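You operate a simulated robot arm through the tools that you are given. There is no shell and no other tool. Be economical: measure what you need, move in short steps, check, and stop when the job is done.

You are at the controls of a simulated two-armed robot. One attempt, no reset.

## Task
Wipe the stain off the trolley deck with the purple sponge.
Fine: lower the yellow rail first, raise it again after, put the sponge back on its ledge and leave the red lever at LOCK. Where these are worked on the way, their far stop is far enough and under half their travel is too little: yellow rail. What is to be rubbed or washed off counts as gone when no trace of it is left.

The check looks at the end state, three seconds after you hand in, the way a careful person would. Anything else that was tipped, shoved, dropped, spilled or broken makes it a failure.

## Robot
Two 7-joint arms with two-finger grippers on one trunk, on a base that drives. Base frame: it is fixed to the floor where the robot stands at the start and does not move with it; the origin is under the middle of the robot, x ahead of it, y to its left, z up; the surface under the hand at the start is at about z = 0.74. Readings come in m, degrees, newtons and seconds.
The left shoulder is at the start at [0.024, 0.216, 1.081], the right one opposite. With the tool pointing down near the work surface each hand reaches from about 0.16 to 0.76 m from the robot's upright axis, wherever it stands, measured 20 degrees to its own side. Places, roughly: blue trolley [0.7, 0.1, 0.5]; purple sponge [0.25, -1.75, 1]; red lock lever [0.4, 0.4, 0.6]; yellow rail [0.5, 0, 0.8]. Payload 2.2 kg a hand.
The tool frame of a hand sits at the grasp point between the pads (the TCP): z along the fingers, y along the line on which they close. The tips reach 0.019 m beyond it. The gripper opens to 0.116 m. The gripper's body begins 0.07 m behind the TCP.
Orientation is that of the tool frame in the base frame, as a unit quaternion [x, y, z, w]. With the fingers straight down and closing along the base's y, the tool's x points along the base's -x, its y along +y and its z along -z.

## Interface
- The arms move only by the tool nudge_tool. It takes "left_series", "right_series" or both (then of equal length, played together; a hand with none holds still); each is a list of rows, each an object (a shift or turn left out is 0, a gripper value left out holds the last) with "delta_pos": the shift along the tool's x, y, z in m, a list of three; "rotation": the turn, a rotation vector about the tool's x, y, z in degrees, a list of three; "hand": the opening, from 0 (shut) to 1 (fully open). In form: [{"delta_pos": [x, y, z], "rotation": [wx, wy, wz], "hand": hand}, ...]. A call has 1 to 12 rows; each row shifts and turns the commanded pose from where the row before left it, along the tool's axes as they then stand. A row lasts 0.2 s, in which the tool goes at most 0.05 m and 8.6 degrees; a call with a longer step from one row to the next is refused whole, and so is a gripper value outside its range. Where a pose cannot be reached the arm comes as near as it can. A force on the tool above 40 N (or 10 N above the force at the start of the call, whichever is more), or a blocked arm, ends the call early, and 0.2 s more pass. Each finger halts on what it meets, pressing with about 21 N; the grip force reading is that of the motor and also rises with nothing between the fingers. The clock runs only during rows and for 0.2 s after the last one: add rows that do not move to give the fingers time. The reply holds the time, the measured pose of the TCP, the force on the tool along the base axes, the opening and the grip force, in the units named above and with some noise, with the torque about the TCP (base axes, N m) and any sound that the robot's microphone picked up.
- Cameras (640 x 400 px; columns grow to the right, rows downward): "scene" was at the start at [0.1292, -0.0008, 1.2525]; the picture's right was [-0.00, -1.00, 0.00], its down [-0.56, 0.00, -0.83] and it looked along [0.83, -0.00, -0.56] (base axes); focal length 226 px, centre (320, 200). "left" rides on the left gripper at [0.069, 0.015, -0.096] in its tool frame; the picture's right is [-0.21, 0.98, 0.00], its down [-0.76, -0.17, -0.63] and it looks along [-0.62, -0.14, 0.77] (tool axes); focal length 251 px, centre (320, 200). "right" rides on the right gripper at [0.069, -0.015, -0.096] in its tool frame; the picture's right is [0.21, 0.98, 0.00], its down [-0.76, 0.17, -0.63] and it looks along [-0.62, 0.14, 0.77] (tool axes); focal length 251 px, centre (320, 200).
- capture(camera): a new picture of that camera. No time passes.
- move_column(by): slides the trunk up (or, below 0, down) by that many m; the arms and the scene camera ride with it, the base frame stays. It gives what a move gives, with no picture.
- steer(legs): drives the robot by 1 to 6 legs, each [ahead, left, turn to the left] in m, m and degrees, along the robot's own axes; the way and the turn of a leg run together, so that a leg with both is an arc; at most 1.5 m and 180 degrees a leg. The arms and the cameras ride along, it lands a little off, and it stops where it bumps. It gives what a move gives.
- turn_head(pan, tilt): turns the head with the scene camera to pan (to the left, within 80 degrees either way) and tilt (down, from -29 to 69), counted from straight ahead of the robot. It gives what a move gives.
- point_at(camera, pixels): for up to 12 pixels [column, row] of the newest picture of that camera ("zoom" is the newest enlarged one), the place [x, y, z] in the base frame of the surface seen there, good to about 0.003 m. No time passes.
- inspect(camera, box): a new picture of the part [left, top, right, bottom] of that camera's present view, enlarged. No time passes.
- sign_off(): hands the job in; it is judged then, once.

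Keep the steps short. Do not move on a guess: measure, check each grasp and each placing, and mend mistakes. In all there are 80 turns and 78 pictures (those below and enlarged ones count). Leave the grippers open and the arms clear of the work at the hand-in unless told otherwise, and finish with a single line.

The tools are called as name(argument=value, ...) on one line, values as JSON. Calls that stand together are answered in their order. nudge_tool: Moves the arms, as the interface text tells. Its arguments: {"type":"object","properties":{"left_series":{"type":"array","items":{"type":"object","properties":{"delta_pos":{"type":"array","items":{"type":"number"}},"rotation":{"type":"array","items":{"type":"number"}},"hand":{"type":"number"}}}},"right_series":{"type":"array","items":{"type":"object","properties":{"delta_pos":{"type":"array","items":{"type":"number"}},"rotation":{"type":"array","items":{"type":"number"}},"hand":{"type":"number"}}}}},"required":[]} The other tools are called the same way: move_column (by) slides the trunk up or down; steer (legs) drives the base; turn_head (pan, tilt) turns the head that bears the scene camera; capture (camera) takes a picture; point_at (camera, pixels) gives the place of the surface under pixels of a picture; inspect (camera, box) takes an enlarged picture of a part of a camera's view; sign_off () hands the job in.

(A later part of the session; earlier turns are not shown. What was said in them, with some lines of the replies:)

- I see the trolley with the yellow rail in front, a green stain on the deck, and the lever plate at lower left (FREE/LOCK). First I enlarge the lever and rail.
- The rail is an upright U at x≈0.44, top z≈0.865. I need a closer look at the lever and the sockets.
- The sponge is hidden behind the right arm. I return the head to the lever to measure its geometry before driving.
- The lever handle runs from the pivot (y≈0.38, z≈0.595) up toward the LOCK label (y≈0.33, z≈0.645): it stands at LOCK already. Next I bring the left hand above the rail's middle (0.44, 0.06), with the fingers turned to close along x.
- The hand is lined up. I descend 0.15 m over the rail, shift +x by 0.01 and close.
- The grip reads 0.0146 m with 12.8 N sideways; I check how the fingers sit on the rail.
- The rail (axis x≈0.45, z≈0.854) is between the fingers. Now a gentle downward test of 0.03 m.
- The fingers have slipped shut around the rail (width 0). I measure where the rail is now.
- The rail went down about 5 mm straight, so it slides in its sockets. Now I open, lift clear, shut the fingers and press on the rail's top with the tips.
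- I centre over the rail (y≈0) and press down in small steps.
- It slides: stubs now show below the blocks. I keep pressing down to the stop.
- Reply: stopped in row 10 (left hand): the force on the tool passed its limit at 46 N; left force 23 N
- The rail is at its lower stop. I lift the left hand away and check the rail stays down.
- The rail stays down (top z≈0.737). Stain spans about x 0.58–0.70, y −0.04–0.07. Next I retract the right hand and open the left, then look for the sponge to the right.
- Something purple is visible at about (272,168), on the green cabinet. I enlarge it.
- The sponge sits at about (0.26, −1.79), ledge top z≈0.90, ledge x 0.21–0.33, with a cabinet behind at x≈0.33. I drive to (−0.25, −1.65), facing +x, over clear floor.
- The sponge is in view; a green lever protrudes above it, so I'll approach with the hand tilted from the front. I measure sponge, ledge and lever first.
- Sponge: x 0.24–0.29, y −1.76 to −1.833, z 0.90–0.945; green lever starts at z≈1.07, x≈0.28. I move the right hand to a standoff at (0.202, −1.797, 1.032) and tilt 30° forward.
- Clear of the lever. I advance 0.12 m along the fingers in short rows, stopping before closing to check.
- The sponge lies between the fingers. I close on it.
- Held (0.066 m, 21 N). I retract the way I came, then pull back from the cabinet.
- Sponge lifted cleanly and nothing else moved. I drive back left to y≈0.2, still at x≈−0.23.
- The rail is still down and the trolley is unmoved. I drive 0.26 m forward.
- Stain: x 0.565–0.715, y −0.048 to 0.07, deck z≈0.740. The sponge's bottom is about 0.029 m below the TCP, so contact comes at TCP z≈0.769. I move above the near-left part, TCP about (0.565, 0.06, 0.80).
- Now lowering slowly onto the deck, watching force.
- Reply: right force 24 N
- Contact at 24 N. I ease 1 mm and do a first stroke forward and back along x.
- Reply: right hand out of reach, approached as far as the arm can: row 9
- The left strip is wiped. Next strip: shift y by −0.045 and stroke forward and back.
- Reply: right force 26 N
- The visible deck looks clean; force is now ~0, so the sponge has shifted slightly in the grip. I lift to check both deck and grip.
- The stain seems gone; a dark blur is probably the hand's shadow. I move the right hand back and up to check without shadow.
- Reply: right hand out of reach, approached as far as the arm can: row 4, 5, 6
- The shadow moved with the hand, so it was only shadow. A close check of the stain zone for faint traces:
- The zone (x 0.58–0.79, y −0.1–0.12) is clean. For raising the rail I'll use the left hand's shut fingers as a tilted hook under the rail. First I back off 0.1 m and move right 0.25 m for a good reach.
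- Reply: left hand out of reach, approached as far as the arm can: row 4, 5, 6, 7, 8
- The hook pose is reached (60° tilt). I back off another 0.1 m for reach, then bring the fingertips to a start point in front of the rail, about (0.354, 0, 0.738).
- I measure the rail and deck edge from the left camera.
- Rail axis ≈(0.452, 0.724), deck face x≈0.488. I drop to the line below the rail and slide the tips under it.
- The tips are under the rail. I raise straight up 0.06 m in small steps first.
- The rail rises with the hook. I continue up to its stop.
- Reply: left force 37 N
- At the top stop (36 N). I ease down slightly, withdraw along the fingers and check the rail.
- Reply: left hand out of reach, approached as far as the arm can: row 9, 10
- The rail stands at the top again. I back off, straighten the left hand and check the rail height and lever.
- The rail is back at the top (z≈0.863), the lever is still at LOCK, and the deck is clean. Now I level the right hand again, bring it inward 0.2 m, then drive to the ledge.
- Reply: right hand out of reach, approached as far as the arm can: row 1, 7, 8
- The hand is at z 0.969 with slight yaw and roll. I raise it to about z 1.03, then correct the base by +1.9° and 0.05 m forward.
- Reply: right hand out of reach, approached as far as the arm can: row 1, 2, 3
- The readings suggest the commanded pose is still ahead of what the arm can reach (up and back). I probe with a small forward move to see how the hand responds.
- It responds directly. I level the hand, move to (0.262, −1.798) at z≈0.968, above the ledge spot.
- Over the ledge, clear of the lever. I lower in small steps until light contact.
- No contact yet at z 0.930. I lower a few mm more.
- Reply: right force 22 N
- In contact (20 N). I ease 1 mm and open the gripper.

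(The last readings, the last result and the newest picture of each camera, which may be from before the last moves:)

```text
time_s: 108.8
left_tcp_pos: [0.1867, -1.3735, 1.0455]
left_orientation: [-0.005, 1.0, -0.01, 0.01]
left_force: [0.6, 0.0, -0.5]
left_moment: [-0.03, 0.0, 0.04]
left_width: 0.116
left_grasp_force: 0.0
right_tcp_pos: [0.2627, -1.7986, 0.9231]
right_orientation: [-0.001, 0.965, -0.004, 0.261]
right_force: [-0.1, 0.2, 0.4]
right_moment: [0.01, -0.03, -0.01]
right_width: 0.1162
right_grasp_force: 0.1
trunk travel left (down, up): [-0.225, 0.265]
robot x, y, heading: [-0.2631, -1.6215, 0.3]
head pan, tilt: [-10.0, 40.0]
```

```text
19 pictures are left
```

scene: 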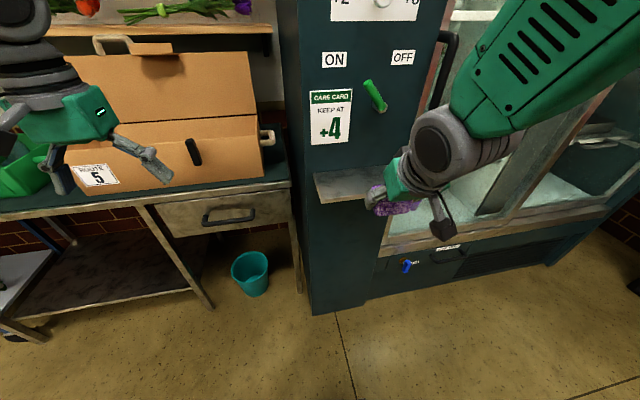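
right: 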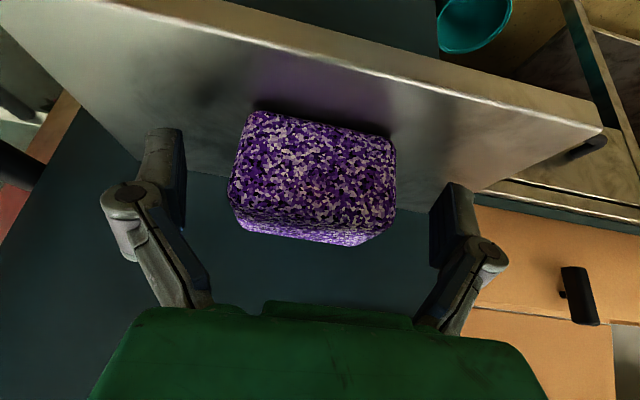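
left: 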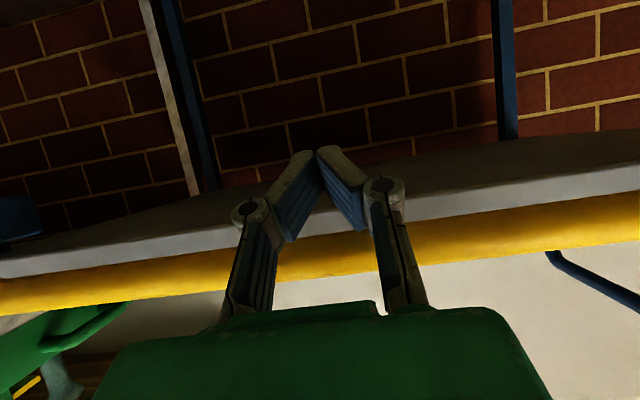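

The sponge is free on the ledge. I retract the way I came in.

nudge_tool(right_series=[{"delta_pos": [0, 0, -0.02]}, {"delta_pos": [0, 0, -0.03]}, {"delta_pos": [0, 0, -0.03]}, {"delta_pos": [0, 0, -0.03]}, {"delta_pos": [0.035, 0, -0.02]}, {"delta_pos": [0.035, 0, -0.02]}, {}])

steer(legs=[[-0.12, 0, 0]])

capture(camera="scene")

inspect(camera="scene", box=[270, 40, 430, 240])

```text
time_s: 110.4
left_tcp_pos: [0.1885, -1.3758, 1.0453]
left_orientation: [-0.007, 1.0, -0.01, 0.009]
left_force: [-0.9, 0.7, -1.0]
left_moment: [0.03, 0.03, 0.01]
left_width: 0.1159
left_grasp_force: 0.1
right_tcp_pos: [0.1297, -1.7983, 1.0096]
right_orientation: [-0.001, 0.965, -0.003, 0.261]
right_force: [-0.1, -0.7, -0.6]
right_moment: [0.04, -0.03, -0.03]
right_width: 0.116
right_grasp_force: 0.0
right hand out of reach, approached as far as the arm can: row 5
trunk travel left (down, up): [-0.225, 0.265]
robot x, y, heading: [-0.2632, -1.6189, 0.3]
head pan, tilt: [-10.0, 40.0]
```

```text
time_s: 111.7
left_tcp_pos: [0.0651, -1.3748, 1.0455]
left_orientation: [-0.005, 1.0, -0.011, 0.009]
left_force: [0.1, 0.0, 0.3]
left_moment: [0.0, -0.02, -0.03]
left_width: 0.1158
left_grasp_force: 0.0
right_tcp_pos: [0.0073, -1.7987, 1.0112]
right_orientation: [-0.001, 0.965, -0.004, 0.261]
right_force: [0.1, -0.5, -0.1]
right_moment: [0.02, 0.0, 0.0]
right_width: 0.1162
right_grasp_force: 0.1
trunk travel left (down, up): [-0.225, 0.265]
robot x, y, heading: [-0.3826, -1.6191, -0.1]
head pan, tilt: [-10.0, 40.0]
```

```text
18 pictures are left
```

scene: 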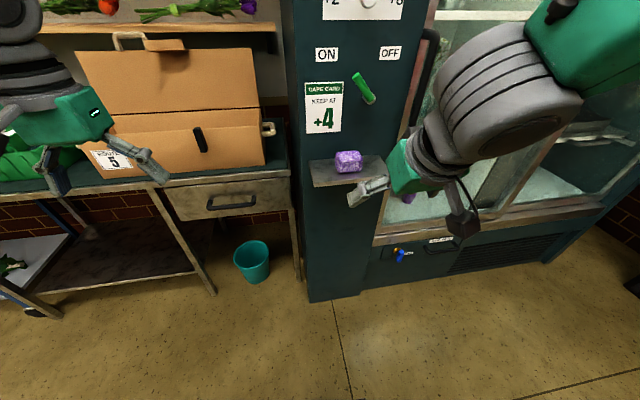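

```text
2.00 times, centred on (350, 140) of scene
```

zoom: 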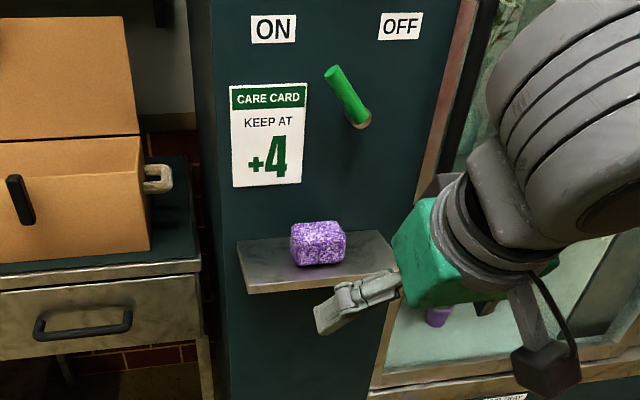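

The sponge sits on its ledge and the green lever is unmoved. As a last check I drive back toward the trolley for a shadow-free look at the deck and rail.

steer(legs=[[0, 0.8, 0], [0, 0.85, 0], [0.2, 0, 0]])

turn_head(pan=0, tilt=40)

capture(camera="scene")

inspect(camera="scene", box=[230, 130, 410, 250])

```text
time_s: 121.4
left_tcp_pos: [0.2669, 0.294, 1.0454]
left_orientation: [0.002, 1.0, -0.013, 0.011]
left_force: [0.1, 0.7, -0.1]
left_moment: [-0.03, 0.0, 0.0]
left_width: 0.1159
left_grasp_force: 0.1
right_tcp_pos: [0.2008, -0.1288, 1.011]
right_orientation: [0.007, 0.965, -0.008, 0.262]
right_force: [0.7, 0.7, 0.2]
right_moment: [-0.06, 0.02, -0.01]
right_width: 0.1157
right_grasp_force: 0.1
trunk travel left (down, up): [-0.225, 0.265]
robot x, y, heading: [-0.1866, 0.0539, -0.7]
head pan, tilt: [-10.0, 40.0]
```

```text
time_s: 122.1
left_tcp_pos: [0.2638, 0.2905, 1.0491]
left_orientation: [0.003, 1.0, -0.01, 0.011]
left_force: [-0.5, 0.7, 0.0]
left_moment: [0.0, 0.01, 0.02]
left_width: 0.116
left_grasp_force: 0.1
right_tcp_pos: [0.1979, -0.1328, 1.0117]
right_orientation: [0.007, 0.965, -0.005, 0.263]
right_force: [0.3, 0.0, -0.1]
right_moment: [-0.01, 0.01, -0.01]
right_width: 0.1156
right_grasp_force: 0.1
trunk travel left (down, up): [-0.225, 0.265]
robot x, y, heading: [-0.1848, 0.0508, -1.2]
head pan, tilt: [0.0, 40.0]
```

```text
16 pictures are left
```

scene: 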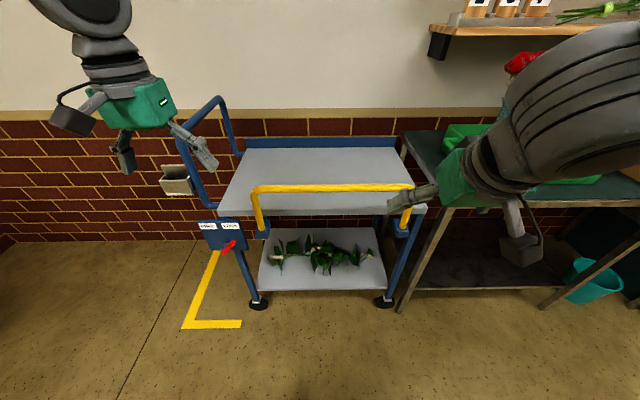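

```text
3.33 times, centred on (320, 190) of scene
```

zoom: 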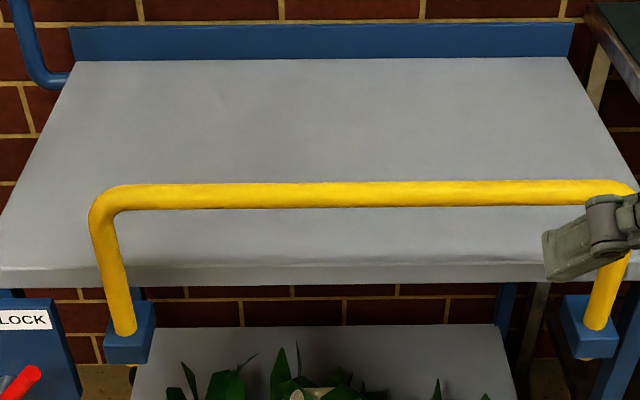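

The deck is clean, the rail is up, the lever is at LOCK, the sponge is on its ledge, and the grippers are open and clear. I hand in.

sign_off()

```text
The job is handed in.
```

The stain is wiped off the trolley deck with no trace visible, the yellow rail is raised again to within a few millimetres of its top stop, the purple sponge is back on its ledge, the red lever is at LOCK, and I saw nothing else disturbed.
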